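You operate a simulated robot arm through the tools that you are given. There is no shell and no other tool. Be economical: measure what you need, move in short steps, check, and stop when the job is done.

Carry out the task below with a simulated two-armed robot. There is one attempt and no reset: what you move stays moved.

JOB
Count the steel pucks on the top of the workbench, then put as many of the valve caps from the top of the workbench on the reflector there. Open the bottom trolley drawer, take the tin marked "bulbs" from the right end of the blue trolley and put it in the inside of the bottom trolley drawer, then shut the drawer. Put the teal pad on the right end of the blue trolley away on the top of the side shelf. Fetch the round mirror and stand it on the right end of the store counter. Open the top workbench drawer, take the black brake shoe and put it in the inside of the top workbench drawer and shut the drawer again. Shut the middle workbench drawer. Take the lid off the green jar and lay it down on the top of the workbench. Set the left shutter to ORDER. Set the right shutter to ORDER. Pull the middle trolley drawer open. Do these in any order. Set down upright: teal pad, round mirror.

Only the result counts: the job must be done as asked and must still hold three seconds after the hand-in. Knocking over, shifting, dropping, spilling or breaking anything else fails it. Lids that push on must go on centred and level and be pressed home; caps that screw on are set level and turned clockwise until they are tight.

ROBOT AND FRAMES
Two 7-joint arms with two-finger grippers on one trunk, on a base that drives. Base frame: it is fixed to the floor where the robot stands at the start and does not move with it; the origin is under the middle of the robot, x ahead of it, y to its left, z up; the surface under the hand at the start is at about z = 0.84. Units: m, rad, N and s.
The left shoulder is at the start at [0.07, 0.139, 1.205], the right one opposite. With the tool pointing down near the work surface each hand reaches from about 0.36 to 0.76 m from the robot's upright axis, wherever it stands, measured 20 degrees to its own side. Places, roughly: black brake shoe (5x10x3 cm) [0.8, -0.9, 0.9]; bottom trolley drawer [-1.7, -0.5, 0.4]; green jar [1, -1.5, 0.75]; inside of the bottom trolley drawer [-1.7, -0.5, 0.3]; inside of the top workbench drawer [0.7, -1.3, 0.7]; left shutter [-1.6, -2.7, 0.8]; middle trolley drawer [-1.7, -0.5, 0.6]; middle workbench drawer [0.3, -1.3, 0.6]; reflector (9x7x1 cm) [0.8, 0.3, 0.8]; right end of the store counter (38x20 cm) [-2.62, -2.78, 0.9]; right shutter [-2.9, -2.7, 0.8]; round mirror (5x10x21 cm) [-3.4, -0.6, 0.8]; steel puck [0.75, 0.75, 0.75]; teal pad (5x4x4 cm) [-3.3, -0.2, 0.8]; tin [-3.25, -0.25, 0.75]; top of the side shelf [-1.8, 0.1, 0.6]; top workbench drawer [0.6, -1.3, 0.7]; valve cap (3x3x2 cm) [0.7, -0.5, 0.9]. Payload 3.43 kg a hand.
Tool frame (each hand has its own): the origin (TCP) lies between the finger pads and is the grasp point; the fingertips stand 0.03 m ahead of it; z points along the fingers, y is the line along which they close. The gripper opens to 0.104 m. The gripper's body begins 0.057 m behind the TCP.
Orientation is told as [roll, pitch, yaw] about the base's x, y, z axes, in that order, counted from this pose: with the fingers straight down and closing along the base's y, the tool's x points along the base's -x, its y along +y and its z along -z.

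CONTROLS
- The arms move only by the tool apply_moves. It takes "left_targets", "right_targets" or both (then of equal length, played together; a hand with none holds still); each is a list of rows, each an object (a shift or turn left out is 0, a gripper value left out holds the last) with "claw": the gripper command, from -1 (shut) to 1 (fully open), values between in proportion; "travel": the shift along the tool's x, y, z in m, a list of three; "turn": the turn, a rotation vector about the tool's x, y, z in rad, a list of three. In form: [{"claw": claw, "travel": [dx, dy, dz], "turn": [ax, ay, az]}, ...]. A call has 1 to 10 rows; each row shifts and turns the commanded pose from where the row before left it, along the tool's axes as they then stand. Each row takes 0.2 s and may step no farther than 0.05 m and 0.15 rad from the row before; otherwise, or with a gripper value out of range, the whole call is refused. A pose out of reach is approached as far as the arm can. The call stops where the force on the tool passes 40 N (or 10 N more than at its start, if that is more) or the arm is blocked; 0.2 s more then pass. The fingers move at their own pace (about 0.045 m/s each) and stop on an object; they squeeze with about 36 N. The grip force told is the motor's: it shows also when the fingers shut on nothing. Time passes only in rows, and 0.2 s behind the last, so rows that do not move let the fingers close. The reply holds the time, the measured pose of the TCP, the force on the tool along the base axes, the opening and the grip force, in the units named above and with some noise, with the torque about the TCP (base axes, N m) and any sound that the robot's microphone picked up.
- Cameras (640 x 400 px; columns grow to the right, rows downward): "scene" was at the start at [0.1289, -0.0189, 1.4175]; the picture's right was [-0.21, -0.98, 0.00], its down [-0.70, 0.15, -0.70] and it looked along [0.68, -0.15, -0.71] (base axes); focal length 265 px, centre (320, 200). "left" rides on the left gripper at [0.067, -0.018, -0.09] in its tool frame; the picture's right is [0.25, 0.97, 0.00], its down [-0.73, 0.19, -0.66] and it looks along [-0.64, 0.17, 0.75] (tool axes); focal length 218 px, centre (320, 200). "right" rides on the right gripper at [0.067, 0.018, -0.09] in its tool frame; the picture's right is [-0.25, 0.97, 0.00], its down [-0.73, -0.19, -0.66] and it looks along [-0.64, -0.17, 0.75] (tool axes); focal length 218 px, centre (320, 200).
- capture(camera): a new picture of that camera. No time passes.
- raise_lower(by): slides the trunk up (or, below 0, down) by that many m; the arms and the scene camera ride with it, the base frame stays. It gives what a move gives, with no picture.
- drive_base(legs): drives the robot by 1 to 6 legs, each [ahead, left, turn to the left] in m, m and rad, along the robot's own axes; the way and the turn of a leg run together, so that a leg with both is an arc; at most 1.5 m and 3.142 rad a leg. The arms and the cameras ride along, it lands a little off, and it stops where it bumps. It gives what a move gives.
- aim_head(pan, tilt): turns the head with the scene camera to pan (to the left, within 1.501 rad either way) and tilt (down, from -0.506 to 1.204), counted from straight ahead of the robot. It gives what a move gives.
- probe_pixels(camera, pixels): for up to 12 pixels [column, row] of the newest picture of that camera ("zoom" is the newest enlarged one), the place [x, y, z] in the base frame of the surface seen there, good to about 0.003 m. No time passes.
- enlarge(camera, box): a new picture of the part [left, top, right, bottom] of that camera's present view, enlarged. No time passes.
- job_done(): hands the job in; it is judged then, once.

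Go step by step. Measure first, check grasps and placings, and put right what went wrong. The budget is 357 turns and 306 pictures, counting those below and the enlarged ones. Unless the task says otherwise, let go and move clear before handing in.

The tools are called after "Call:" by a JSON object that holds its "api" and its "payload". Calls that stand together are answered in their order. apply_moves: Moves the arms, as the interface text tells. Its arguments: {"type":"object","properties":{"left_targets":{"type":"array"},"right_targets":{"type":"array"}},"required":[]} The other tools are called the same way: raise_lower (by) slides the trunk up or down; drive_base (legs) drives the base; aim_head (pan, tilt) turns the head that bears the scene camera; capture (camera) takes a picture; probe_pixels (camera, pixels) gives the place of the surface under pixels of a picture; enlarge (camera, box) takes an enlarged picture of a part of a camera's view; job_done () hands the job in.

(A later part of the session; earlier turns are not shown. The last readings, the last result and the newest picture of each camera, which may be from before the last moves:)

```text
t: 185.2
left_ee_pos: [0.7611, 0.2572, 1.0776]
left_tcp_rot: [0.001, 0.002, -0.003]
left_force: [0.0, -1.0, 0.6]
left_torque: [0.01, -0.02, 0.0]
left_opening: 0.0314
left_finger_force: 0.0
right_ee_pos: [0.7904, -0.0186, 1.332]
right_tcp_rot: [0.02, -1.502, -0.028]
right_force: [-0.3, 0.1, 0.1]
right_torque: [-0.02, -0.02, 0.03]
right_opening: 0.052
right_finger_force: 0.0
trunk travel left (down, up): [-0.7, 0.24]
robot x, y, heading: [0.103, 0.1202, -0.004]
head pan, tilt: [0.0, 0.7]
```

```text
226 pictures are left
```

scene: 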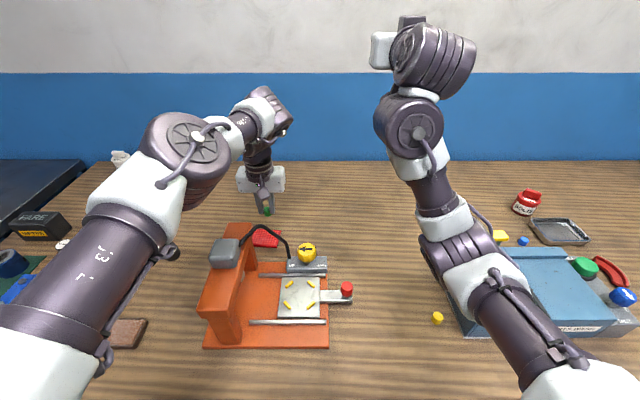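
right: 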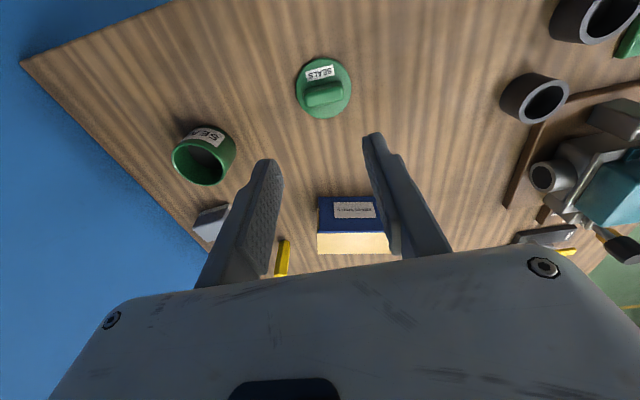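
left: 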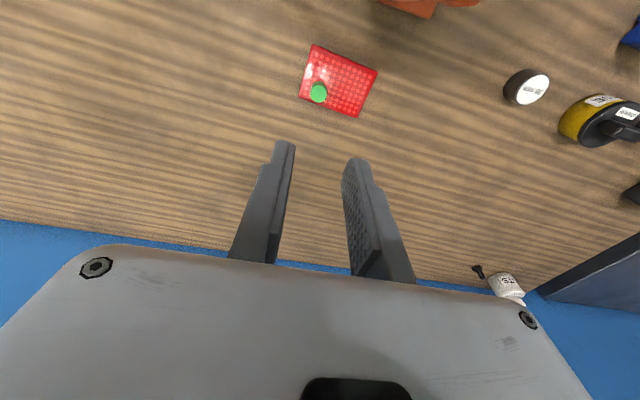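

The green cap stands on the reflector (318,93). Now the yellow cap at [0.515,-0.137]: raise, back off and strafe right.

Call:
{"api": "raise_lower", "payload": {"by": 0.06}}

Call:
{"api": "drive_base", "payload": {"legs": [[-0.246, 0, 0], [0, -0.394, 0]]}}

Call:
{"api": "capture", "payload": {"camera": "left"}}

```text
t: 186.2
left_ee_pos: [0.7609, 0.2586, 1.1348]
left_tcp_rot: [-0.002, 0.001, -0.006]
left_force: [0.7, 0.0, 0.1]
left_torque: [0.02, -0.01, 0.01]
left_opening: 0.0314
left_finger_force: 0.0
right_ee_pos: [0.7933, -0.0187, 1.3912]
right_tcp_rot: [0.011, -1.501, -0.02]
right_force: [-0.7, -1.0, 0.9]
right_torque: [-0.01, 0.0, -0.02]
right_opening: 0.0518
right_finger_force: 0.0
trunk travel left (down, up): [-0.76, 0.18]
robot x, y, heading: [0.1067, 0.1189, -0.003]
head pan, tilt: [0.0, 0.7]
```

```text
t: 190.0
left_ee_pos: [0.5164, -0.1303, 1.135]
left_tcp_rot: [-0.002, 0.002, -0.002]
left_force: [-0.6, 0.6, 0.0]
left_torque: [0.0, 0.01, -0.01]
left_opening: 0.0313
left_finger_force: 0.0
right_ee_pos: [0.5467, -0.4058, 1.3912]
right_tcp_rot: [-0.002, -1.5, -0.004]
right_force: [0.1, -0.4, 0.2]
right_torque: [-0.01, -0.01, 0.03]
right_opening: 0.052
right_finger_force: 0.0
trunk travel left (down, up): [-0.76, 0.18]
robot x, y, heading: [-0.1414, -0.2707, -0.001]
head pan, tilt: [0.0, 0.7]
```

```text
225 pictures are left
```

left: 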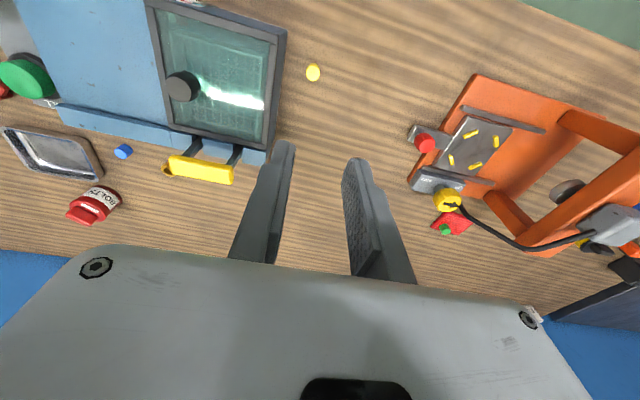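

Call:
{"api": "probe_pixels", "payload": {"camera": "left", "pixels": [[313, 72], [308, 72], [318, 73], [313, 66], [285, 60], [275, 110], [262, 155], [230, 160], [200, 170]]}}

```text
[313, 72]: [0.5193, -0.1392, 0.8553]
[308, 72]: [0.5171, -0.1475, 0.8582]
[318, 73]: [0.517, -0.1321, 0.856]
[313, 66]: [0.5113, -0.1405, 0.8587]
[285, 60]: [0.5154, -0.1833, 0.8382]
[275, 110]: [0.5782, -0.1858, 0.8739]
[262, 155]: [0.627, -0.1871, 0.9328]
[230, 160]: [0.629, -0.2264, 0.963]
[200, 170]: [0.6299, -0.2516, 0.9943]
```

Call:
{"api": "probe_pixels", "payload": {"camera": "left", "pixels": [[281, 35], [278, 60], [276, 80], [272, 105], [268, 130], [270, 145]]}}

```text
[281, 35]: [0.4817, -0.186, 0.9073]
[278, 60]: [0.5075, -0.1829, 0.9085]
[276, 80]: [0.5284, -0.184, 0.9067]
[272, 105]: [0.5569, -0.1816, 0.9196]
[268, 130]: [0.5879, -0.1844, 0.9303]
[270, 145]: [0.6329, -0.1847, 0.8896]
```

Cap centre [0.516,-0.139]; the machine rim (0.908 high, y=−0.183) stays below the gripper body. I'll shift −9 mm and descend.

Call:
{"api": "apply_moves", "payload": {"left_targets": [{"travel": [0, -0.009, 0.0]}, {"travel": [0, 0, 0.05]}, {"travel": [0, 0, 0.05]}, {"travel": [0, 0, 0.05]}, {"travel": [0, 0, 0.05]}]}}

Call:
{"api": "capture", "payload": {"camera": "left"}}

```text
t: 191.2
left_ee_pos: [0.5188, -0.1395, 0.9314]
left_tcp_rot: [-0.002, 0.002, -0.004]
left_force: [1.3, 0.1, -0.4]
left_torque: [0.0, 0.03, 0.02]
left_opening: 0.0312
left_finger_force: 0.2
right_ee_pos: [0.5478, -0.4074, 1.3905]
right_tcp_rot: [0.013, -1.501, -0.017]
right_force: [0.6, -0.1, 1.2]
right_torque: [0.01, -0.01, 0.03]
right_opening: 0.052
right_finger_force: 0.1
trunk travel left (down, up): [-0.76, 0.18]
robot x, y, heading: [-0.1397, -0.2716, -0.002]
head pan, tilt: [0.0, 0.7]
```

```text
224 pictures are left
```

left: 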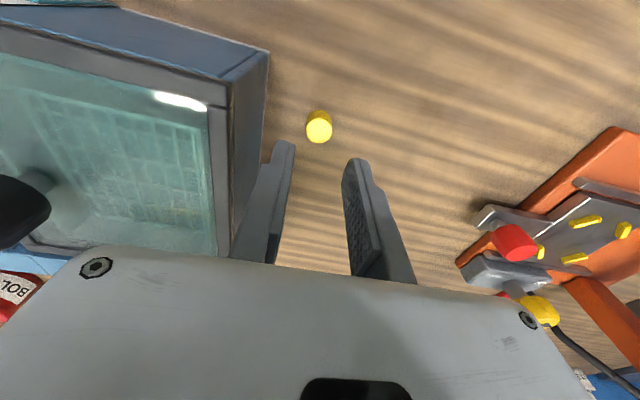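

Centred (319,127). Down 55 mm and close, then lift.

Call:
{"api": "apply_moves", "payload": {"left_targets": [{"travel": [0, 0, 0.03]}, {"travel": [0.001, 0, 0.025]}, {"claw": -1}, {}, {}, {}]}}

Call:
{"api": "apply_moves", "payload": {"left_targets": [{"travel": [0, 0, -0.05]}, {"travel": [0, 0, -0.05]}, {"travel": [0, 0, -0.05]}, {"travel": [0, 0, -0.05]}, {"travel": [0, 0, -0.05]}]}}

```text
t: 192.6
left_ee_pos: [0.5151, -0.1393, 0.8795]
left_tcp_rot: [0.0, 0.001, -0.002]
left_force: [-0.6, 0.0, 0.6]
left_torque: [-0.01, -0.02, 0.03]
left_opening: 0.0187
left_finger_force: 15.8
right_ee_pos: [0.5474, -0.4072, 1.392]
right_tcp_rot: [0.01, -1.502, -0.015]
right_force: [0.2, 0.7, 0.0]
right_torque: [0.01, -0.01, 0.0]
right_opening: 0.0522
right_finger_force: 0.1
trunk travel left (down, up): [-0.76, 0.18]
robot x, y, heading: [-0.1405, -0.2683, -0.002]
head pan, tilt: [0.0, 0.7]
```

```text
t: 193.8
left_ee_pos: [0.5134, -0.1379, 1.1317]
left_tcp_rot: [-0.003, 0.001, -0.004]
left_force: [-0.2, -0.8, 0.2]
left_torque: [-0.01, -0.01, 0.02]
left_opening: 0.0184
left_finger_force: 16.2
right_ee_pos: [0.5458, -0.4075, 1.3924]
right_tcp_rot: [0.017, -1.502, -0.02]
right_force: [0.3, -1.0, -0.1]
right_torque: [0.03, 0.01, -0.01]
right_opening: 0.052
right_finger_force: 0.1
trunk travel left (down, up): [-0.76, 0.18]
robot x, y, heading: [-0.1389, -0.2665, -0.0]
head pan, tilt: [0.0, 0.7]
```

Yellow cap held. I'll go to the reflector, target [0.763,0.302].

Call:
{"api": "drive_base", "payload": {"legs": [[0, 0.44, 0], [0.25, 0, 0]]}}

Call:
{"api": "capture", "payload": {"camera": "left"}}

```text
t: 197.9
left_ee_pos: [0.764, 0.294, 1.1324]
left_tcp_rot: [-0.001, 0.001, -0.002]
left_force: [-0.8, 0.3, -0.2]
left_torque: [0.02, -0.04, -0.01]
left_opening: 0.0188
left_finger_force: 15.6
right_ee_pos: [0.7955, 0.0249, 1.3916]
right_tcp_rot: [0.009, -1.504, -0.016]
right_force: [0.0, -0.1, 0.3]
right_torque: [0.0, 0.0, 0.0]
right_opening: 0.0518
right_finger_force: 0.1
trunk travel left (down, up): [-0.76, 0.18]
robot x, y, heading: [0.1088, 0.1646, -0.005]
head pan, tilt: [0.0, 0.7]
```

```text
223 pictures are left
```

left: 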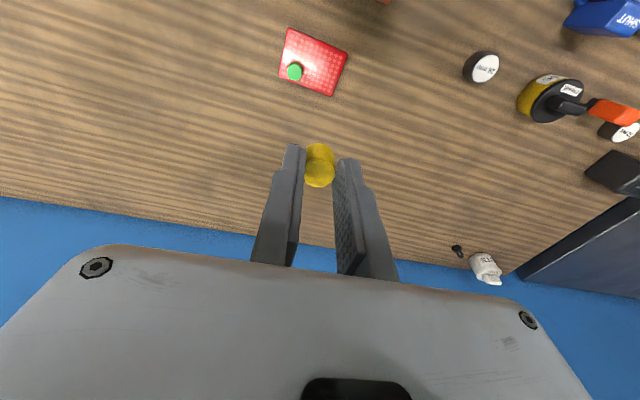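

I'll shift to y=0.303, x=0.769 and descend, watching forces.

Call:
{"api": "apply_moves", "payload": {"left_targets": [{"travel": [-0.005, 0.009, 0.0]}, {"travel": [0, 0, 0.04]}, {"travel": [0, 0, 0.04]}, {"travel": [0, 0, 0.04]}, {"travel": [0, 0, 0.04]}, {"travel": [0, 0, 0.04]}]}}

Call:
{"api": "capture", "payload": {"camera": "left"}}

```text
t: 199.3
left_ee_pos: [0.768, 0.3007, 0.9307]
left_tcp_rot: [0.0, 0.004, -0.007]
left_force: [0.6, 0.2, 0.8]
left_torque: [-0.01, -0.02, 0.0]
left_opening: 0.0188
left_finger_force: 16.4
left hand out of reach, approached as far as the arm can: row 1
right_ee_pos: [0.798, 0.0242, 1.3924]
right_tcp_rot: [0.01, -1.502, -0.017]
right_force: [0.6, -1.0, -0.5]
right_torque: [0.01, 0.0, -0.02]
right_opening: 0.0521
right_finger_force: 0.1
trunk travel left (down, up): [-0.76, 0.18]
robot x, y, heading: [0.1127, 0.1654, -0.007]
head pan, tilt: [0.0, 0.7]
```

```text
222 pictures are left
```

left: 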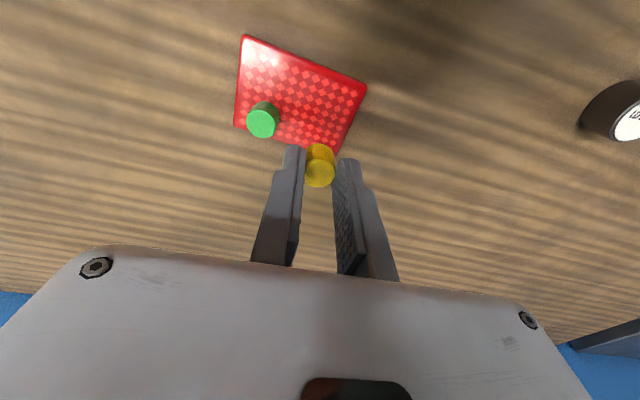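

Back edge there is ~0.784 and the cap reaches 0.778, so it fits. I'll lower until contact.

Call:
{"api": "apply_moves", "payload": {"left_targets": [{"travel": [0.003, 0, 0.025]}, {"travel": [0, 0, 0.01]}, {"travel": [0, 0, 0.004]}, {"travel": [0, 0, 0.003]}]}}

Call:
{"api": "capture", "payload": {"camera": "left"}}

```text
t: 200.3
left_ee_pos: [0.7646, 0.2999, 0.8875]
left_tcp_rot: [0.0, 0.004, -0.006]
left_force: [6.8, 0.1, 3.5]
left_torque: [-0.12, 1.02, 0.1]
left_opening: 0.019
left_finger_force: 15.5
right_ee_pos: [0.7986, 0.0248, 1.3909]
right_tcp_rot: [0.01, -1.502, -0.017]
right_force: [0.1, 0.1, -0.2]
right_torque: [-0.01, 0.0, -0.03]
right_opening: 0.052
right_finger_force: 0.0
trunk travel left (down, up): [-0.76, 0.18]
robot x, y, heading: [0.1124, 0.1629, -0.001]
head pan, tilt: [0.0, 0.7]
```

```text
221 pictures are left
```

left: 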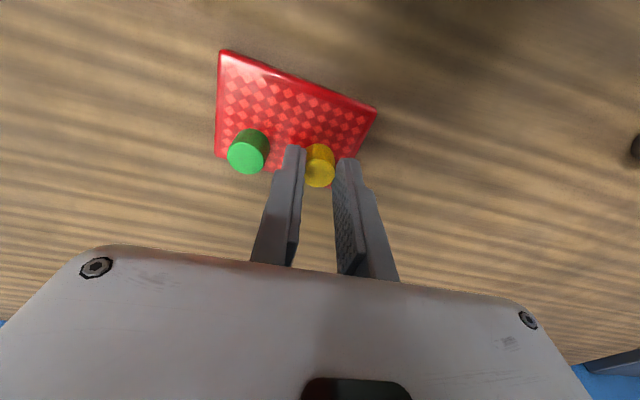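

A sideways push of 7 N with torque hints my hand's back touches the press frame. I'll move 5 mm away from it.

Call:
{"api": "apply_moves", "payload": {"left_targets": [{"travel": [-0.005, 0, -0.001]}, {}]}}

Call:
{"api": "capture", "payload": {"camera": "scene"}}

```text
t: 200.9
left_ee_pos: [0.7702, 0.3006, 0.8881]
left_tcp_rot: [-0.001, 0.003, -0.004]
left_force: [0.2, -0.7, -0.6]
left_torque: [0.0, -0.02, -0.01]
left_opening: 0.019
left_finger_force: 15.9
right_ee_pos: [0.7964, 0.025, 1.3918]
right_tcp_rot: [0.009, -1.501, -0.014]
right_force: [-0.4, 0.0, -0.7]
right_torque: [-0.02, 0.0, -0.02]
right_opening: 0.0519
right_finger_force: 0.0
trunk travel left (down, up): [-0.76, 0.18]
robot x, y, heading: [0.107, 0.1665, -0.003]
head pan, tilt: [0.0, 0.7]
```

```text
220 pictures are left
```

scene: 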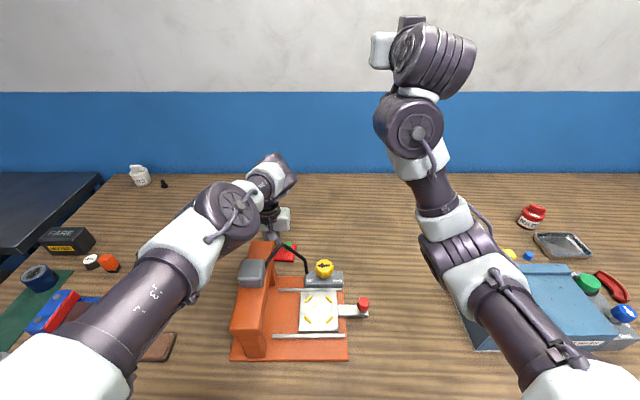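

Free now. I'll lower a touch, open, and lift straight.

Call:
{"api": "apply_moves", "payload": {"left_targets": [{"travel": [0, 0, 0.002]}, {"claw": -0.4}, {}, {"travel": [0, 0, -0.03]}, {"travel": [0, 0, -0.05]}, {"travel": [0, 0, -0.05]}, {"travel": [0, 0, -0.05]}]}}

Call:
{"api": "capture", "payload": {"camera": "left"}}

```text
t: 202.5
left_ee_pos: [0.7683, 0.3004, 1.0674]
left_tcp_rot: [0.002, 0.002, -0.005]
left_force: [0.8, -0.1, -0.3]
left_torque: [0.02, 0.0, 0.0]
left_opening: 0.031
left_finger_force: 0.0
right_ee_pos: [0.7954, 0.0243, 1.3912]
right_tcp_rot: [0.018, -1.503, -0.023]
right_force: [-0.5, 0.7, 0.8]
right_torque: [0.01, -0.01, 0.01]
right_opening: 0.0521
right_finger_force: 0.0
trunk travel left (down, up): [-0.76, 0.18]
robot x, y, heading: [0.1111, 0.1629, 0.003]
head pan, tilt: [0.0, 0.7]
```

```text
219 pictures are left
```

left: 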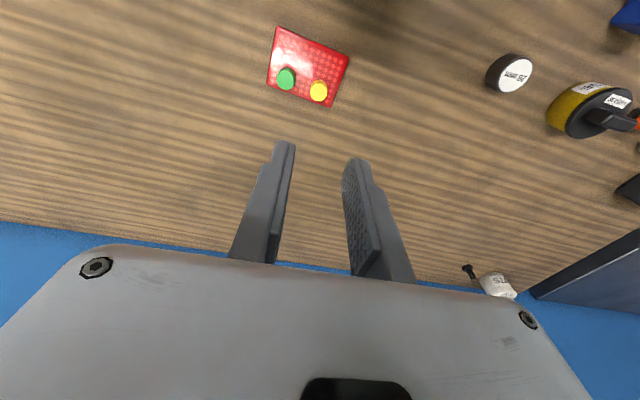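

Both caps stand on the reflector. I'll double-check the puck count at the left end of the bench from above.

Call:
{"api": "raise_lower", "payload": {"by": 0.12}}

Call:
{"api": "drive_base", "payload": {"legs": [[0, 0.42, 0]]}}

Call:
{"api": "capture", "payload": {"camera": "left"}}

Call:
{"api": "aim_head", "payload": {"pan": 0.2, "tilt": 0.8}}

Call:
{"api": "capture", "payload": {"camera": "scene"}}

```text
t: 204.0
left_ee_pos: [0.7699, 0.3011, 1.1858]
left_tcp_rot: [-0.002, 0.002, -0.003]
left_force: [-1.0, 0.6, -0.2]
left_torque: [0.03, -0.02, -0.05]
left_opening: 0.0312
left_finger_force: 0.0
right_ee_pos: [0.7958, 0.0248, 1.5119]
right_tcp_rot: [0.009, -1.5, -0.016]
right_force: [0.0, 0.1, -0.5]
right_torque: [0.0, 0.01, -0.01]
right_opening: 0.0521
right_finger_force: 0.1
trunk travel left (down, up): [-0.88, 0.06]
robot x, y, heading: [0.1106, 0.1637, -0.004]
head pan, tilt: [0.0, 0.7]
```

```text
t: 206.6
left_ee_pos: [0.7722, 0.7207, 1.1863]
left_tcp_rot: [-0.001, 0.002, -0.009]
left_force: [-0.2, 0.3, -0.2]
left_torque: [-0.01, -0.01, 0.01]
left_opening: 0.0311
left_finger_force: 0.0
right_ee_pos: [0.7979, 0.4452, 1.5115]
right_tcp_rot: [0.035, -1.501, -0.044]
right_force: [0.2, -0.4, 0.0]
right_torque: [0.02, 0.0, -0.01]
right_opening: 0.052
right_finger_force: 0.1
trunk travel left (down, up): [-0.88, 0.06]
robot x, y, heading: [0.1142, 0.5881, -0.013]
head pan, tilt: [0.0, 0.7]
```

```text
218 pictures are left
```

left: 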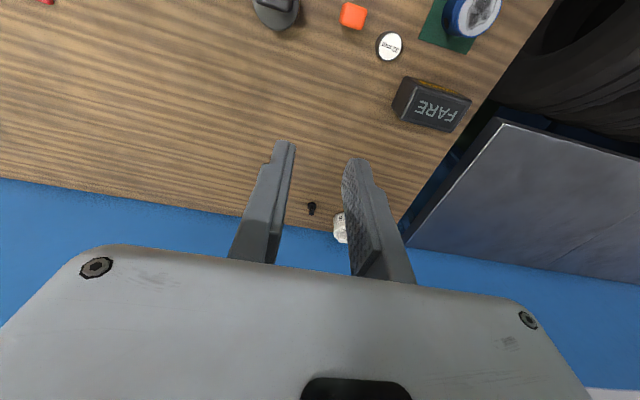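

```text
t: 207.3
left_ee_pos: [0.7729, 0.7229, 1.1855]
left_tcp_rot: [-0.001, 0.002, -0.008]
left_force: [0.2, 0.2, 0.7]
left_torque: [-0.01, -0.01, -0.01]
left_opening: 0.0311
left_finger_force: 0.1
right_ee_pos: [0.7975, 0.4473, 1.5118]
right_tcp_rot: [0.009, -1.501, -0.02]
right_force: [-0.1, 0.2, -0.1]
right_torque: [0.03, 0.02, 0.01]
right_opening: 0.0518
right_finger_force: 0.1
trunk travel left (down, up): [-0.88, 0.06]
robot x, y, heading: [0.11, 0.5903, -0.009]
head pan, tilt: [0.201, 0.799]
```

```text
217 pictures are left
```

scene: 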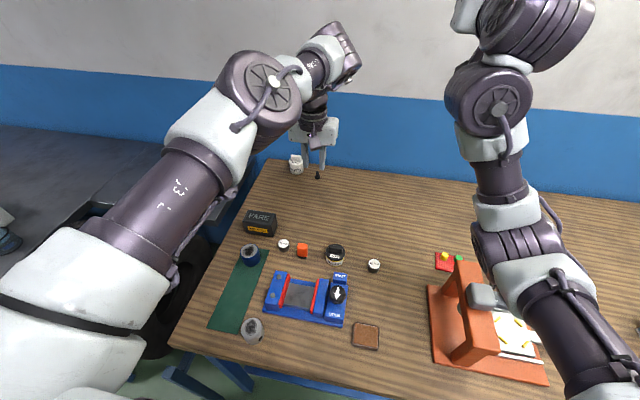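

Only two pucks exist, so two caps is right. Now I'll back off and turn around to see the trolley side.

Call:
{"api": "drive_base", "payload": {"legs": [[-0.5, 0, 0], [0, -0.8, 3.14]]}}

Call:
{"api": "aim_head", "payload": {"pan": 0, "tilt": 0.4}}

Call:
{"api": "capture", "payload": {"camera": "scene"}}

```text
t: 217.7
left_ee_pos: [-0.5537, 0.4564, 1.1845]
left_tcp_rot: [-0.002, 0.003, 3.131]
left_force: [-0.7, -0.3, -0.2]
left_torque: [0.03, 0.02, 0.0]
left_opening: 0.0315
left_finger_force: 0.1
right_ee_pos: [-0.579, 0.7318, 1.5122]
right_tcp_rot: [0.012, -1.502, 3.116]
right_force: [-0.4, 0.2, 0.3]
right_torque: [-0.01, -0.01, 0.0]
right_opening: 0.0519
right_finger_force: 0.0
trunk travel left (down, up): [-0.88, 0.06]
robot x, y, heading: [0.1092, 0.5893, 3.135]
head pan, tilt: [0.201, 0.799]
cut short: leg 2
```

```text
t: 218.6
left_ee_pos: [-0.5537, 0.4567, 1.1858]
left_tcp_rot: [-0.002, 0.002, 3.128]
left_force: [0.4, 0.4, -1.0]
left_torque: [0.0, -0.05, 0.01]
left_opening: 0.0311
left_finger_force: 0.0
right_ee_pos: [-0.5801, 0.733, 1.5118]
right_tcp_rot: [0.011, -1.502, 3.116]
right_force: [0.2, 0.4, -0.3]
right_torque: [-0.02, 0.0, -0.01]
right_opening: 0.0521
right_finger_force: 0.0
trunk travel left (down, up): [-0.88, 0.06]
robot x, y, heading: [0.1058, 0.5861, 3.129]
head pan, tilt: [0.0, 0.4]
```

```text
216 pictures are left
```

scene: 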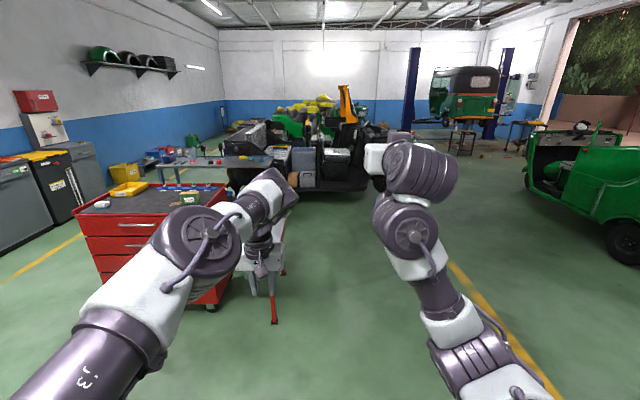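

The red drawer trolley (150,220) faces me; the side shelf is beside it (260,255), and the blue trolley stands behind (200,160). I'll approach the red trolley front and look.

Call:
{"api": "drive_base", "payload": {"legs": [[0.6, 0, 0], [0, 1.0, 0]]}}

Call:
{"api": "aim_head", "payload": {"pan": 0, "tilt": 0.6}}

Call:
{"api": "capture", "payload": {"camera": "scene"}}

```text
t: 226.6
left_ee_pos: [-1.1584, -0.5173, 1.184]
left_tcp_rot: [0.001, 0.0, 3.133]
left_force: [-0.4, 0.2, -0.2]
left_torque: [0.0, 0.03, 0.02]
left_opening: 0.0312
left_finger_force: 0.1
right_ee_pos: [-1.1864, -0.2407, 1.5112]
right_tcp_rot: [0.026, -1.503, 3.109]
right_force: [-0.2, 0.0, -0.2]
right_torque: [0.0, -0.01, 0.01]
right_opening: 0.0518
right_finger_force: 0.1
trunk travel left (down, up): [-0.88, 0.06]
robot x, y, heading: [-0.4993, -0.3786, 3.129]
head pan, tilt: [0.0, 0.4]
```

```text
t: 227.3
left_ee_pos: [-1.1586, -0.5169, 1.186]
left_tcp_rot: [-0.001, 0.0, 3.132]
left_force: [-0.4, 0.9, -0.8]
left_torque: [0.0, 0.03, 0.0]
left_opening: 0.0313
left_finger_force: 0.0
right_ee_pos: [-1.1856, -0.2428, 1.5119]
right_tcp_rot: [0.01, -1.503, 3.121]
right_force: [0.6, 0.4, -0.5]
right_torque: [-0.02, 0.01, 0.03]
right_opening: 0.052
right_finger_force: 0.1
trunk travel left (down, up): [-0.88, 0.06]
robot x, y, heading: [-0.4999, -0.3853, 3.132]
head pan, tilt: [0.0, 0.6]
```

```text
215 pictures are left
```

scene: 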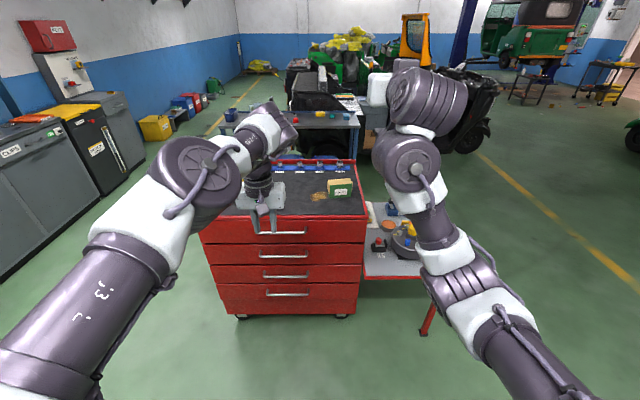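

I see four drawer fronts; I'll enlarge and probe them.

Call:
{"api": "enlarge", "payload": {"camera": "scene", "box": [190, 150, 440, 340]}}

Call:
{"api": "probe_pixels", "payload": {"camera": "scene", "pixels": [[330, 228], [330, 250], [330, 270], [340, 298], [285, 232], [285, 256], [287, 277], [287, 294], [345, 188], [210, 235], [360, 235], [225, 310]]}}

```text
2.11 times, centred on (315, 245) of scene
```

zoom: 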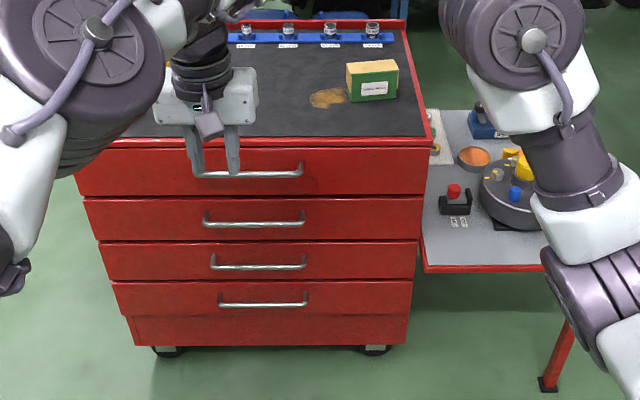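

```text
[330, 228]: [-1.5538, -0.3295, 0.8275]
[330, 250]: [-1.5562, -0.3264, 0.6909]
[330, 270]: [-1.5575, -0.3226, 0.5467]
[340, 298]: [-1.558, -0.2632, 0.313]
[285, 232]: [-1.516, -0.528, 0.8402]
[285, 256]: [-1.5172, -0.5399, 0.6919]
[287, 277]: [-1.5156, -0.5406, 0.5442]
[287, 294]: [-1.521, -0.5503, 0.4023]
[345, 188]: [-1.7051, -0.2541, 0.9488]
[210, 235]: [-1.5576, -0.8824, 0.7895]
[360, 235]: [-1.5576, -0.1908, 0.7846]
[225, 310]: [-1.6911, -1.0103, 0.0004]
```

Call:
{"api": "enlarge", "payload": {"camera": "scene", "box": [190, 205, 380, 325]}}

Call:
{"api": "probe_pixels", "payload": {"camera": "scene", "pixels": [[340, 215], [340, 219], [340, 240], [340, 244], [340, 246], [340, 262], [340, 266], [340, 281], [340, 285], [340, 294], [340, 310], [340, 313]]}}

```text
3.33 times, centred on (285, 265) of scene
```

zoom: 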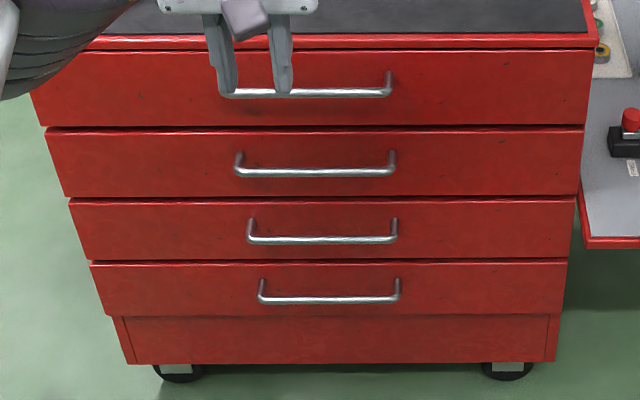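

```text
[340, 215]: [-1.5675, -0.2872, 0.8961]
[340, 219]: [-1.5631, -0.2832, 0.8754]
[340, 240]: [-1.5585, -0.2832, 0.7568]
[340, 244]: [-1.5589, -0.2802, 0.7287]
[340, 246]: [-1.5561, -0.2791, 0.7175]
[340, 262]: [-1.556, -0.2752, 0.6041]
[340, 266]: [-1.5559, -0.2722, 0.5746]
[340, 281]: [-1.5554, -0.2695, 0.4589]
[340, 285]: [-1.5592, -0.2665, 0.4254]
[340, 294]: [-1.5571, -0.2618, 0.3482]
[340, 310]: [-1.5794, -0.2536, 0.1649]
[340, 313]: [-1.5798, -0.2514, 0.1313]
```

Panels: handles at z 0.84, 0.69, 0.54, 0.40; the bottom handle centre is [-1.519,-0.545,0.402]. I'll prepare: left hand in and up, right hand level, rolled 90° and lowered relative to the trunk.

Call:
{"api": "apply_moves", "payload": {"left_targets": [{"travel": [0.04, 0, -0.02]}, {"travel": [0.04, 0, -0.02]}, {"travel": [0.04, 0, -0.02]}, {"travel": [0.04, 0, -0.02]}, {"travel": [0.04, 0, -0.02]}, {"travel": [0, 0, -0.02]}, {"travel": [0, 0, -0.02]}, {}, {}, {}], "right_targets": [{"turn": [0, -0.07, 0]}, {"travel": [0.05, 0, 0]}, {"travel": [0.05, 0, 0]}, {"travel": [0.05, 0, 0]}, {"travel": [0.05, 0, 0]}, {"travel": [0.05, 0, 0]}, {"travel": [0.05, 0, 0]}, {}, {}, {}]}}

Call:
{"api": "apply_moves", "payload": {"right_targets": [{"turn": [0, 0, 0.15], "claw": 0.2}, {"turn": [0, 0, 0.15]}, {"turn": [0, 0, 0.15]}, {"turn": [0, 0, 0.15]}, {"turn": [0, 0, 0.15]}, {"turn": [0, 0, 0.15]}, {"turn": [0, 0, 0.15]}, {"turn": [0, 0, 0.15]}, {"turn": [0, 0, 0.15]}, {"turn": [0, 0, 0.15]}]}}

Call:
{"api": "apply_moves", "payload": {"right_targets": [{"turn": [0, 0, 0.07]}]}}

Call:
{"api": "capture", "payload": {"camera": "scene"}}

```text
t: 229.5
left_ee_pos: [-0.9599, -0.5185, 1.3249]
left_tcp_rot: [-0.004, 0.001, 3.134]
left_force: [-0.6, -0.9, -0.4]
left_torque: [-0.02, 0.03, 0.03]
left_opening: 0.0313
left_finger_force: 0.0
right_ee_pos: [-1.1848, -0.2383, 1.212]
right_tcp_rot: [2.256, -1.569, 0.878]
right_force: [-0.1, -0.1, -0.4]
right_torque: [0.01, 0.01, 0.03]
right_opening: 0.052
right_finger_force: 0.0
trunk travel left (down, up): [-0.88, 0.06]
robot x, y, heading: [-0.4973, -0.3849, 3.131]
head pan, tilt: [0.0, 0.6]
```

```text
t: 231.8
left_ee_pos: [-0.9606, -0.5192, 1.3258]
left_tcp_rot: [-0.002, 0.003, 3.132]
left_force: [-0.7, 0.9, -0.3]
left_torque: [0.02, -0.02, 0.01]
left_opening: 0.031
left_finger_force: 0.0
right_ee_pos: [-1.1883, -0.1803, 1.2065]
right_tcp_rot: [1.577, -0.24, 1.503]
right_force: [-0.4, 0.0, -0.6]
right_torque: [-0.03, -0.02, -0.02]
right_opening: 0.0623
right_finger_force: 0.1
trunk travel left (down, up): [-0.88, 0.06]
robot x, y, heading: [-0.5009, -0.3843, 3.138]
head pan, tilt: [0.0, 0.6]
stopped in row 10 (right hand): the arm was blocked; the commanded pose is now the measured one
```

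```text
t: 232.2
left_ee_pos: [-0.96, -0.5192, 1.3245]
left_tcp_rot: [-0.002, 0.002, 3.132]
left_force: [0.5, -0.9, 0.4]
left_torque: [0.0, 0.03, 0.01]
left_opening: 0.031
left_finger_force: 0.1
right_ee_pos: [-1.1871, -0.1755, 1.2033]
right_tcp_rot: [1.575, -0.185, 1.499]
right_force: [-0.5, -0.7, -0.4]
right_torque: [0.02, 0.01, 0.0]
right_opening: 0.0628
right_finger_force: 0.1
trunk travel left (down, up): [-0.88, 0.06]
robot x, y, heading: [-0.4982, -0.384, 3.132]
head pan, tilt: [0.0, 0.6]
```

```text
212 pictures are left
```

scene: 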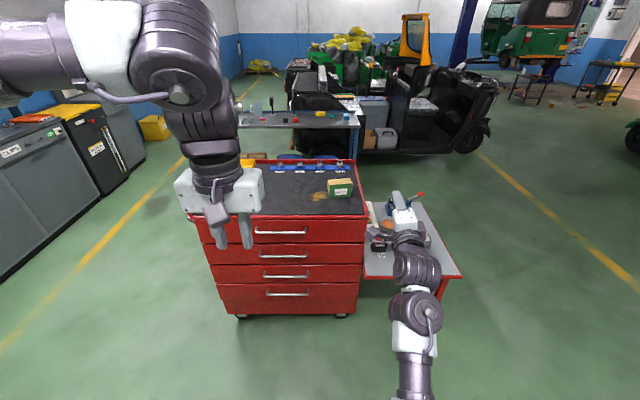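

Almost rolled (0.185 rad short, a limit). I'll correct yaw, and try the remaining roll.

Call:
{"api": "apply_moves", "payload": {"right_targets": [{"turn": [0, 0.07, 0]}, {"turn": [0, 0, 0.09]}, {"turn": [0, 0, 0.09]}]}}

```text
t: 232.9
left_ee_pos: [-0.9588, -0.5197, 1.327]
left_tcp_rot: [-0.001, 0.003, 3.132]
left_force: [-0.4, 0.4, 0.2]
left_torque: [0.03, -0.01, 0.0]
left_opening: 0.0311
left_finger_force: 0.1
right_ee_pos: [-1.1867, -0.1793, 1.2052]
right_tcp_rot: [1.563, 0.004, 1.573]
right_force: [-1.0, -1.4, 0.0]
right_torque: [0.0, -0.01, 0.01]
right_opening: 0.0623
right_finger_force: 0.1
trunk travel left (down, up): [-0.88, 0.06]
robot x, y, heading: [-0.4987, -0.3828, 3.135]
head pan, tilt: [0.0, 0.6]
```

Orientation is right. I'll shift 0.366 m left, lower the trunk 0.80 m, then advance.

Call:
{"api": "drive_base", "payload": {"legs": [[0, 0.368, 0.008]]}}

Call:
{"api": "raise_lower", "payload": {"by": -0.4}}

Call:
{"api": "raise_lower", "payload": {"by": -0.4}}

Call:
{"api": "drive_base", "payload": {"legs": [[0.22, 0, 0]]}}

Call:
{"api": "capture", "payload": {"camera": "scene"}}

Call:
{"api": "capture", "payload": {"camera": "right"}}

```text
t: 235.3
left_ee_pos: [-0.9633, -0.8824, 1.3255]
left_tcp_rot: [0.0, 0.001, 3.131]
left_force: [0.6, -0.9, 0.4]
left_torque: [-0.03, -0.01, -0.01]
left_opening: 0.0313
left_finger_force: 0.1
right_ee_pos: [-1.1911, -0.5424, 1.2055]
right_tcp_rot: [1.564, 0.007, 1.571]
right_force: [0.1, 1.0, 0.9]
right_torque: [0.03, -0.01, 0.02]
right_opening: 0.0625
right_finger_force: 0.0
trunk travel left (down, up): [-0.88, 0.06]
robot x, y, heading: [-0.5016, -0.7506, 3.13]
head pan, tilt: [0.0, 0.6]
```

```text
t: 239.1
left_ee_pos: [-0.9636, -0.8842, 0.9262]
left_tcp_rot: [-0.002, 0.003, 3.131]
left_force: [-0.2, 0.9, 1.2]
left_torque: [-0.03, 0.0, -0.03]
left_opening: 0.0315
left_finger_force: 0.1
right_ee_pos: [-1.1914, -0.5434, 0.8059]
right_tcp_rot: [1.566, 0.004, 1.569]
right_force: [0.2, -0.4, 0.7]
right_torque: [0.0, -0.04, 0.02]
right_opening: 0.0623
right_finger_force: 0.1
trunk travel left (down, up): [-0.48, 0.46]
robot x, y, heading: [-0.5014, -0.748, 3.137]
head pan, tilt: [0.0, 0.6]
```

```text
t: 242.9
left_ee_pos: [-0.9456, -0.8937, 0.558]
left_tcp_rot: [-0.023, -0.039, 3.132]
left_force: [-0.4, 0.4, 0.2]
left_torque: [-0.03, 0.02, -0.04]
left_opening: 0.0312
left_finger_force: 0.1
right_ee_pos: [-1.1813, -0.5501, 0.4654]
right_tcp_rot: [1.617, -0.02, 1.569]
right_force: [-0.3, 0.3, -0.1]
right_torque: [0.01, -0.02, -0.03]
right_opening: 0.0626
right_finger_force: 0.0
trunk travel left (down, up): [-0.08, 0.86]
robot x, y, heading: [-0.5004, -0.747, 3.134]
head pan, tilt: [0.0, 0.6]
```

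```text
t: 244.6
left_ee_pos: [-1.1625, -0.8931, 0.5577]
left_tcp_rot: [-0.02, -0.035, 3.134]
left_force: [0.3, -0.4, 0.8]
left_torque: [0.04, 0.0, -0.01]
left_opening: 0.0313
left_finger_force: 0.1
right_ee_pos: [-1.3983, -0.5514, 0.4651]
right_tcp_rot: [1.622, -0.017, 1.573]
right_force: [-0.2, -0.8, -0.1]
right_torque: [0.04, -0.01, 0.0]
right_opening: 0.0622
right_finger_force: 0.1
trunk travel left (down, up): [-0.08, 0.86]
robot x, y, heading: [-0.7153, -0.7453, 3.139]
head pan, tilt: [0.0, 0.6]
```

```text
211 pictures are left
```

scene: 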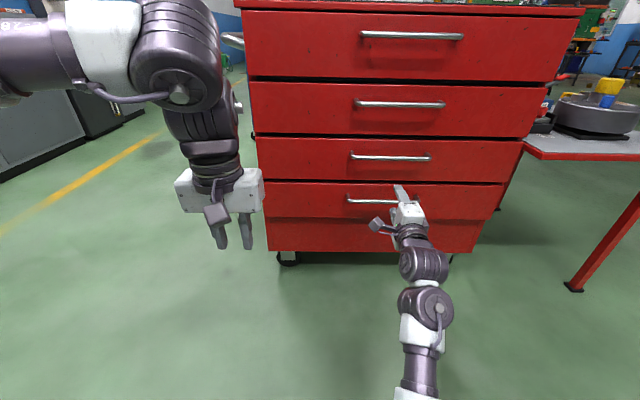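

```text
210 pictures are left
```

right: 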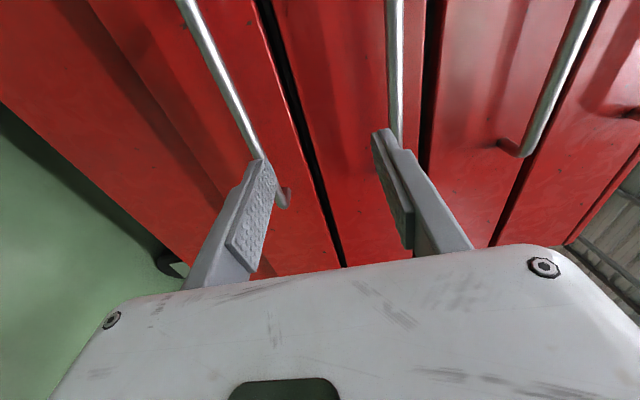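

The trunk drop ended with the right hand at z=0.465, slightly distorted. I'll correct: 6 cm down, level it, and probe the handle and panel edges from this near view.

Call:
{"api": "apply_moves", "payload": {"right_targets": [{"travel": [0, -0.03, 0], "turn": [0.047, 0, 0]}, {"travel": [0, -0.033, 0]}]}}

Call:
{"api": "probe_pixels", "payload": {"camera": "scene", "pixels": [[360, 201], [380, 201], [390, 157], [400, 104], [410, 35], [300, 186], [300, 216], [300, 181], [300, 139], [300, 135], [300, 84], [300, 78]]}}

```text
t: 245.4
left_ee_pos: [-1.1633, -0.8922, 0.553]
left_tcp_rot: [-0.019, -0.033, 3.135]
left_force: [0.4, -0.3, -1.0]
left_torque: [0.0, -0.02, -0.01]
left_opening: 0.031
left_finger_force: 0.0
right_ee_pos: [-1.4186, -0.5524, 0.45]
right_tcp_rot: [1.653, -0.023, 1.576]
right_force: [0.3, -0.3, -0.1]
right_torque: [-0.03, -0.02, 0.04]
right_opening: 0.0622
right_finger_force: 0.2
trunk travel left (down, up): [-0.08, 0.86]
robot x, y, heading: [-0.7158, -0.7453, 3.137]
head pan, tilt: [0.0, 0.6]
stopped in row 2 (right hand): the arm was blocked; the commanded pose is now the measured one
```

```text
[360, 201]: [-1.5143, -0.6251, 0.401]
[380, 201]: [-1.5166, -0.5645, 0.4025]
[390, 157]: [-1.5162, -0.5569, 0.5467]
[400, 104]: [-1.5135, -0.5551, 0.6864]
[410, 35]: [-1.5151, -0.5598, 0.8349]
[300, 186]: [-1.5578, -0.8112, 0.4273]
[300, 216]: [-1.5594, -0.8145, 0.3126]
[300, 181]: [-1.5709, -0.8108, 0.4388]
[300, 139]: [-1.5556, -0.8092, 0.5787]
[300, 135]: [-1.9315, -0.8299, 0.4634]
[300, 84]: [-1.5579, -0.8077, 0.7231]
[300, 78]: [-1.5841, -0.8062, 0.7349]
```

Bottom panel spans z 0.30–0.435. The arm was blocked, probably the low elbow against the base. I'll raise the trunk 0.15 and lower the hand with the arm instead.

Call:
{"api": "raise_lower", "payload": {"by": 0.2}}

Call:
{"api": "apply_moves", "payload": {"right_targets": [{"turn": [0.08, 0, 0]}, {"travel": [0, -0.04, 0]}, {"travel": [0, -0.04, 0]}, {"travel": [0, -0.04, 0]}, {"travel": [0, -0.04, 0]}, {"travel": [0, -0.04, 0]}, {"travel": [0, -0.04, 0]}]}}

Call:
{"api": "capture", "payload": {"camera": "scene"}}

```text
t: 247.6
left_ee_pos: [-1.1774, -0.8837, 0.7253]
left_tcp_rot: [-0.001, 0.004, 3.134]
left_force: [0.2, 0.5, -0.5]
left_torque: [-0.01, 0.0, -0.01]
left_opening: 0.0312
left_finger_force: 0.1
right_ee_pos: [-1.4253, -0.544, 0.6043]
right_tcp_rot: [1.618, -0.004, 1.574]
right_force: [0.1, -0.5, -0.9]
right_torque: [-0.01, 0.0, 0.01]
right_opening: 0.0624
right_finger_force: 0.0
trunk travel left (down, up): [-0.28, 0.66]
robot x, y, heading: [-0.7173, -0.748, 3.134]
head pan, tilt: [0.0, 0.6]
```

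```text
t: 249.2
left_ee_pos: [-1.1788, -0.8828, 0.7266]
left_tcp_rot: [-0.002, 0.002, 3.133]
left_force: [0.5, 0.0, -0.1]
left_torque: [0.03, 0.0, -0.03]
left_opening: 0.0312
left_finger_force: 0.0
right_ee_pos: [-1.4196, -0.5434, 0.3649]
right_tcp_rot: [1.536, -0.003, 1.574]
right_force: [0.5, -0.5, -0.8]
right_torque: [0.03, 0.01, -0.01]
right_opening: 0.0623
right_finger_force: 0.0
trunk travel left (down, up): [-0.28, 0.66]
robot x, y, heading: [-0.7168, -0.7488, 3.137]
head pan, tilt: [0.0, 0.6]
```

```text
209 pictures are left
```

scene: 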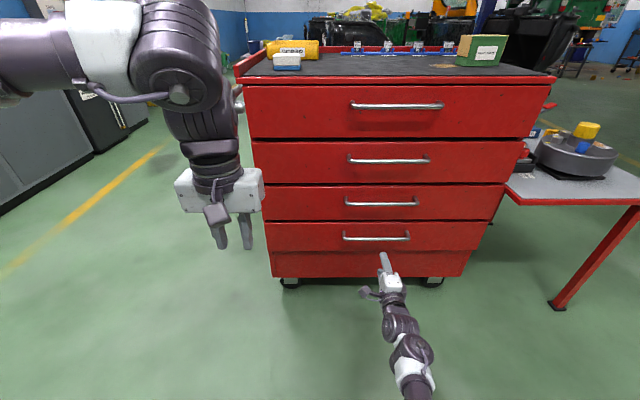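

That works; the hand is at z=0.365. I'll come up 37 mm, level, advance and grip.

Call:
{"api": "apply_moves", "payload": {"right_targets": [{"travel": [0, 0.036, 0], "turn": [-0.034, 0, 0]}, {"travel": [0, 0, 0.03]}, {"travel": [0, 0, 0.03]}, {"travel": [0, 0, 0.03]}]}}

Call:
{"api": "capture", "payload": {"camera": "right"}}

```text
t: 250.2
left_ee_pos: [-1.1786, -0.8832, 0.7247]
left_tcp_rot: [-0.001, 0.002, 3.132]
left_force: [-0.6, 0.5, -0.2]
left_torque: [-0.02, -0.01, 0.02]
left_opening: 0.0312
left_finger_force: 0.0
right_ee_pos: [-1.5116, -0.5433, 0.4]
right_tcp_rot: [1.572, -0.005, 1.572]
right_force: [-0.7, 0.5, -1.1]
right_torque: [0.0, 0.04, 0.02]
right_opening: 0.0625
right_finger_force: 0.0
trunk travel left (down, up): [-0.28, 0.66]
robot x, y, heading: [-0.7162, -0.7463, 3.138]
head pan, tilt: [0.0, 0.6]
```

```text
208 pictures are left
```

right: 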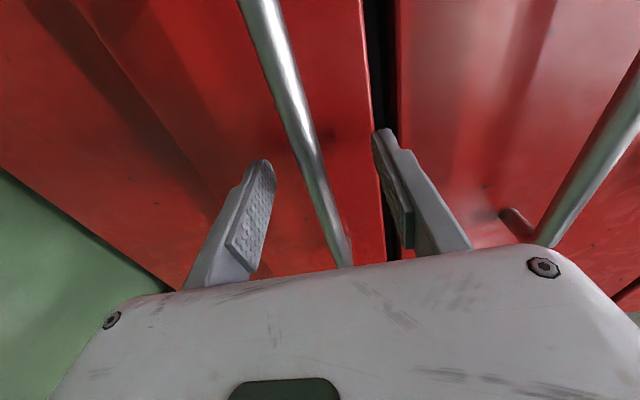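

The bar is between the fingers. Close and pull.

Call:
{"api": "apply_moves", "payload": {"right_targets": [{"claw": -1}, {}, {}, {}, {}]}}

Call:
{"api": "apply_moves", "payload": {"right_targets": [{"travel": [0, 0, -0.03]}, {"travel": [0, 0, -0.03]}, {"travel": [0, 0, -0.03]}, {"travel": [0, 0, -0.03]}, {"travel": [0, 0, -0.03]}, {"travel": [0, 0, -0.03]}, {"travel": [0, 0, -0.03]}]}}

Call:
{"api": "capture", "payload": {"camera": "scene"}}

```text
t: 251.4
left_ee_pos: [-1.1786, -0.8832, 0.7249]
left_tcp_rot: [0.001, 0.004, 3.133]
left_force: [-0.2, -0.1, -0.1]
left_torque: [-0.01, 0.01, 0.06]
left_opening: 0.031
left_finger_force: 0.1
right_ee_pos: [-1.5098, -0.5429, 0.3984]
right_tcp_rot: [1.569, -0.003, 1.573]
right_force: [1.3, 1.0, -6.9]
right_torque: [-0.19, -0.12, 0.01]
right_opening: 0.0135
right_finger_force: 44.8
trunk travel left (down, up): [-0.28, 0.66]
robot x, y, heading: [-0.719, -0.7448, 3.134]
head pan, tilt: [0.0, 0.6]
```

```text
t: 252.3
left_ee_pos: [-1.1775, -0.8848, 0.7261]
left_tcp_rot: [0.0, 0.001, 3.137]
left_force: [0.5, -0.3, -0.5]
left_torque: [-0.01, 0.05, -0.02]
left_opening: 0.0311
left_finger_force: 0.0
right_ee_pos: [-1.4078, -0.5419, 0.3981]
right_tcp_rot: [1.558, -0.007, 1.59]
right_force: [0.8, -3.2, -4.5]
right_torque: [-0.29, -0.06, -0.63]
right_opening: 0.0138
right_finger_force: 45.1
trunk travel left (down, up): [-0.28, 0.66]
robot x, y, heading: [-0.7178, -0.7488, 3.14]
head pan, tilt: [0.0, 0.6]
stopped in row 4 (right hand): the force on the tool passed its limit at 49 N (the readings are from after the stop); the commanded pose is now the measured one
```

```text
207 pictures are left
```

scene: 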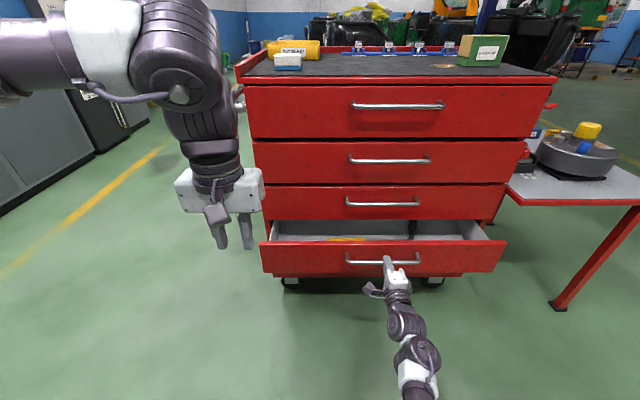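

Opened 10 cm; continue pulling with smaller steps.

Call:
{"api": "apply_moves", "payload": {"right_targets": [{"travel": [0, 0, -0.015]}, {"travel": [0, 0, -0.015]}, {"travel": [0, 0, -0.015]}, {"travel": [0, 0, -0.015]}, {"travel": [0, 0, -0.015]}, {"travel": [0, 0, -0.015]}, {"travel": [0, 0, -0.015]}, {"travel": [0, 0, -0.015]}, {"travel": [0, 0, -0.015]}, {"travel": [0, 0, -0.015]}]}}

```text
t: 252.8
left_ee_pos: [-1.1769, -0.8873, 0.7256]
left_tcp_rot: [0.0, 0.001, 3.141]
left_force: [0.3, 0.1, 0.9]
left_torque: [-0.01, -0.01, -0.01]
left_opening: 0.0311
left_finger_force: 0.1
right_ee_pos: [-1.3959, -0.5415, 0.398]
right_tcp_rot: [1.553, -0.018, 1.605]
right_force: [1.3, -5.0, -6.3]
right_torque: [-0.97, -0.21, -0.92]
right_opening: 0.0137
right_finger_force: 44.8
trunk travel left (down, up): [-0.28, 0.66]
robot x, y, heading: [-0.7174, -0.7521, -3.141]
head pan, tilt: [0.0, 0.6]
stopped in row 2 (right hand): the force on the tool passed its limit at 43 N (the readings are from after the stop); the commanded pose is now the measured one
```

I'll pull by driving back instead.

Call:
{"api": "drive_base", "payload": {"legs": [[-0.15, 0, 0]]}}

Call:
{"api": "capture", "payload": {"camera": "scene"}}

```text
t: 254.2
left_ee_pos: [-1.0307, -0.8879, 0.7247]
left_tcp_rot: [-0.001, 0.005, -3.14]
left_force: [0.1, -0.8, 0.1]
left_torque: [-0.01, 0.03, -0.01]
left_opening: 0.0313
left_finger_force: 0.0
right_ee_pos: [-1.2502, -0.5416, 0.3985]
right_tcp_rot: [1.555, -0.017, 1.604]
right_force: [0.8, 12.5, -17.6]
right_torque: [-0.96, -0.2, -0.23]
right_opening: 0.0137
right_finger_force: 45.0
trunk travel left (down, up): [-0.28, 0.66]
robot x, y, heading: [-0.5701, -0.7462, -3.134]
head pan, tilt: [0.0, 0.6]
```

```text
206 pictures are left
```

scene: 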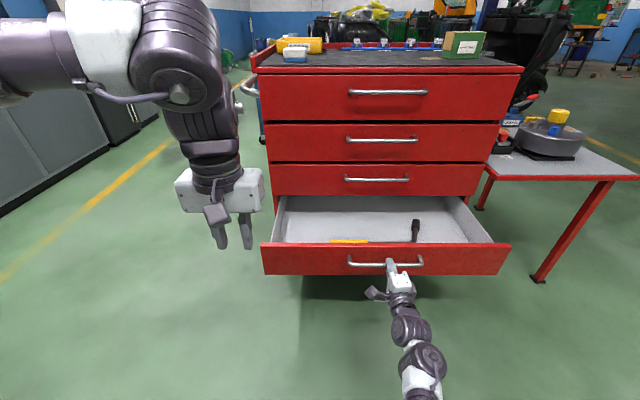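

The drawer is out 0.26 m, with a screwdriver and a yellow tool inside. I'll release and back away, raise up, and head for the blue trolley.

Call:
{"api": "apply_moves", "payload": {"right_targets": [{"claw": 0.2}, {}, {}, {}]}}

Call:
{"api": "drive_base", "payload": {"legs": [[-0.2, 0, 0]]}}

Call:
{"api": "raise_lower", "payload": {"by": 0.4}}

Call:
{"api": "aim_head", "payload": {"pan": 0, "tilt": 0.4}}

Call:
{"api": "capture", "payload": {"camera": "scene"}}

```text
t: 255.2
left_ee_pos: [-1.0304, -0.8895, 0.7244]
left_tcp_rot: [-0.001, 0.001, -3.14]
left_force: [0.5, 0.6, 0.2]
left_torque: [0.0, 0.01, 0.03]
left_opening: 0.0313
left_finger_force: 0.1
right_ee_pos: [-1.2498, -0.5413, 0.3999]
right_tcp_rot: [1.558, -0.021, 1.605]
right_force: [0.2, -0.6, 0.0]
right_torque: [-0.01, -0.01, 0.01]
right_opening: 0.0625
right_finger_force: 0.0
trunk travel left (down, up): [-0.28, 0.66]
robot x, y, heading: [-0.569, -0.746, -3.137]
head pan, tilt: [0.0, 0.6]
```

```text
t: 256.8
left_ee_pos: [-0.8308, -0.8883, 0.726]
left_tcp_rot: [-0.002, -0.001, -3.141]
left_force: [0.3, 0.2, 0.9]
left_torque: [0.0, 0.01, 0.0]
left_opening: 0.0312
left_finger_force: 0.1
right_ee_pos: [-1.0509, -0.5412, 0.4008]
right_tcp_rot: [1.557, -0.021, 1.603]
right_force: [0.0, -0.1, 0.2]
right_torque: [0.01, -0.02, -0.02]
right_opening: 0.0625
right_finger_force: 0.1
trunk travel left (down, up): [-0.28, 0.66]
robot x, y, heading: [-0.369, -0.7456, -3.14]
head pan, tilt: [0.0, 0.6]
```

```text
t: 260.6
left_ee_pos: [-0.8313, -0.888, 1.1245]
left_tcp_rot: [0.0, 0.001, -3.139]
left_force: [0.0, -0.5, 0.0]
left_torque: [0.01, 0.0, 0.0]
left_opening: 0.0313
left_finger_force: 0.1
right_ee_pos: [-1.052, -0.541, 0.8004]
right_tcp_rot: [1.557, -0.022, 1.603]
right_force: [-0.9, -0.2, -0.3]
right_torque: [0.03, 0.01, -0.04]
right_opening: 0.0625
right_finger_force: 0.1
trunk travel left (down, up): [-0.68, 0.26]
robot x, y, heading: [-0.3759, -0.7496, -3.135]
head pan, tilt: [0.0, 0.6]
```

```text
t: 261.3
left_ee_pos: [-0.8309, -0.8884, 1.1268]
left_tcp_rot: [-0.002, 0.002, -3.139]
left_force: [-0.3, 0.3, 0.0]
left_torque: [-0.01, 0.0, 0.01]
left_opening: 0.0311
left_finger_force: 0.0
right_ee_pos: [-1.0526, -0.5413, 0.7999]
right_tcp_rot: [1.557, -0.02, 1.605]
right_force: [0.6, -0.2, 0.0]
right_torque: [0.02, 0.0, 0.01]
right_opening: 0.0622
right_finger_force: 0.1
trunk travel left (down, up): [-0.68, 0.26]
robot x, y, heading: [-0.366, -0.7494, -3.137]
head pan, tilt: [0.0, 0.4]
```

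```text
205 pictures are left
```

scene: 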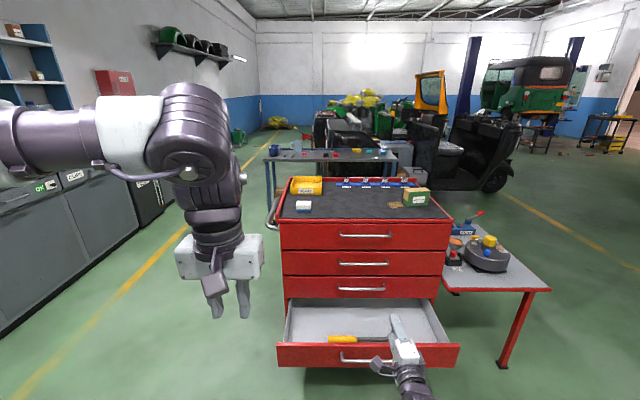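

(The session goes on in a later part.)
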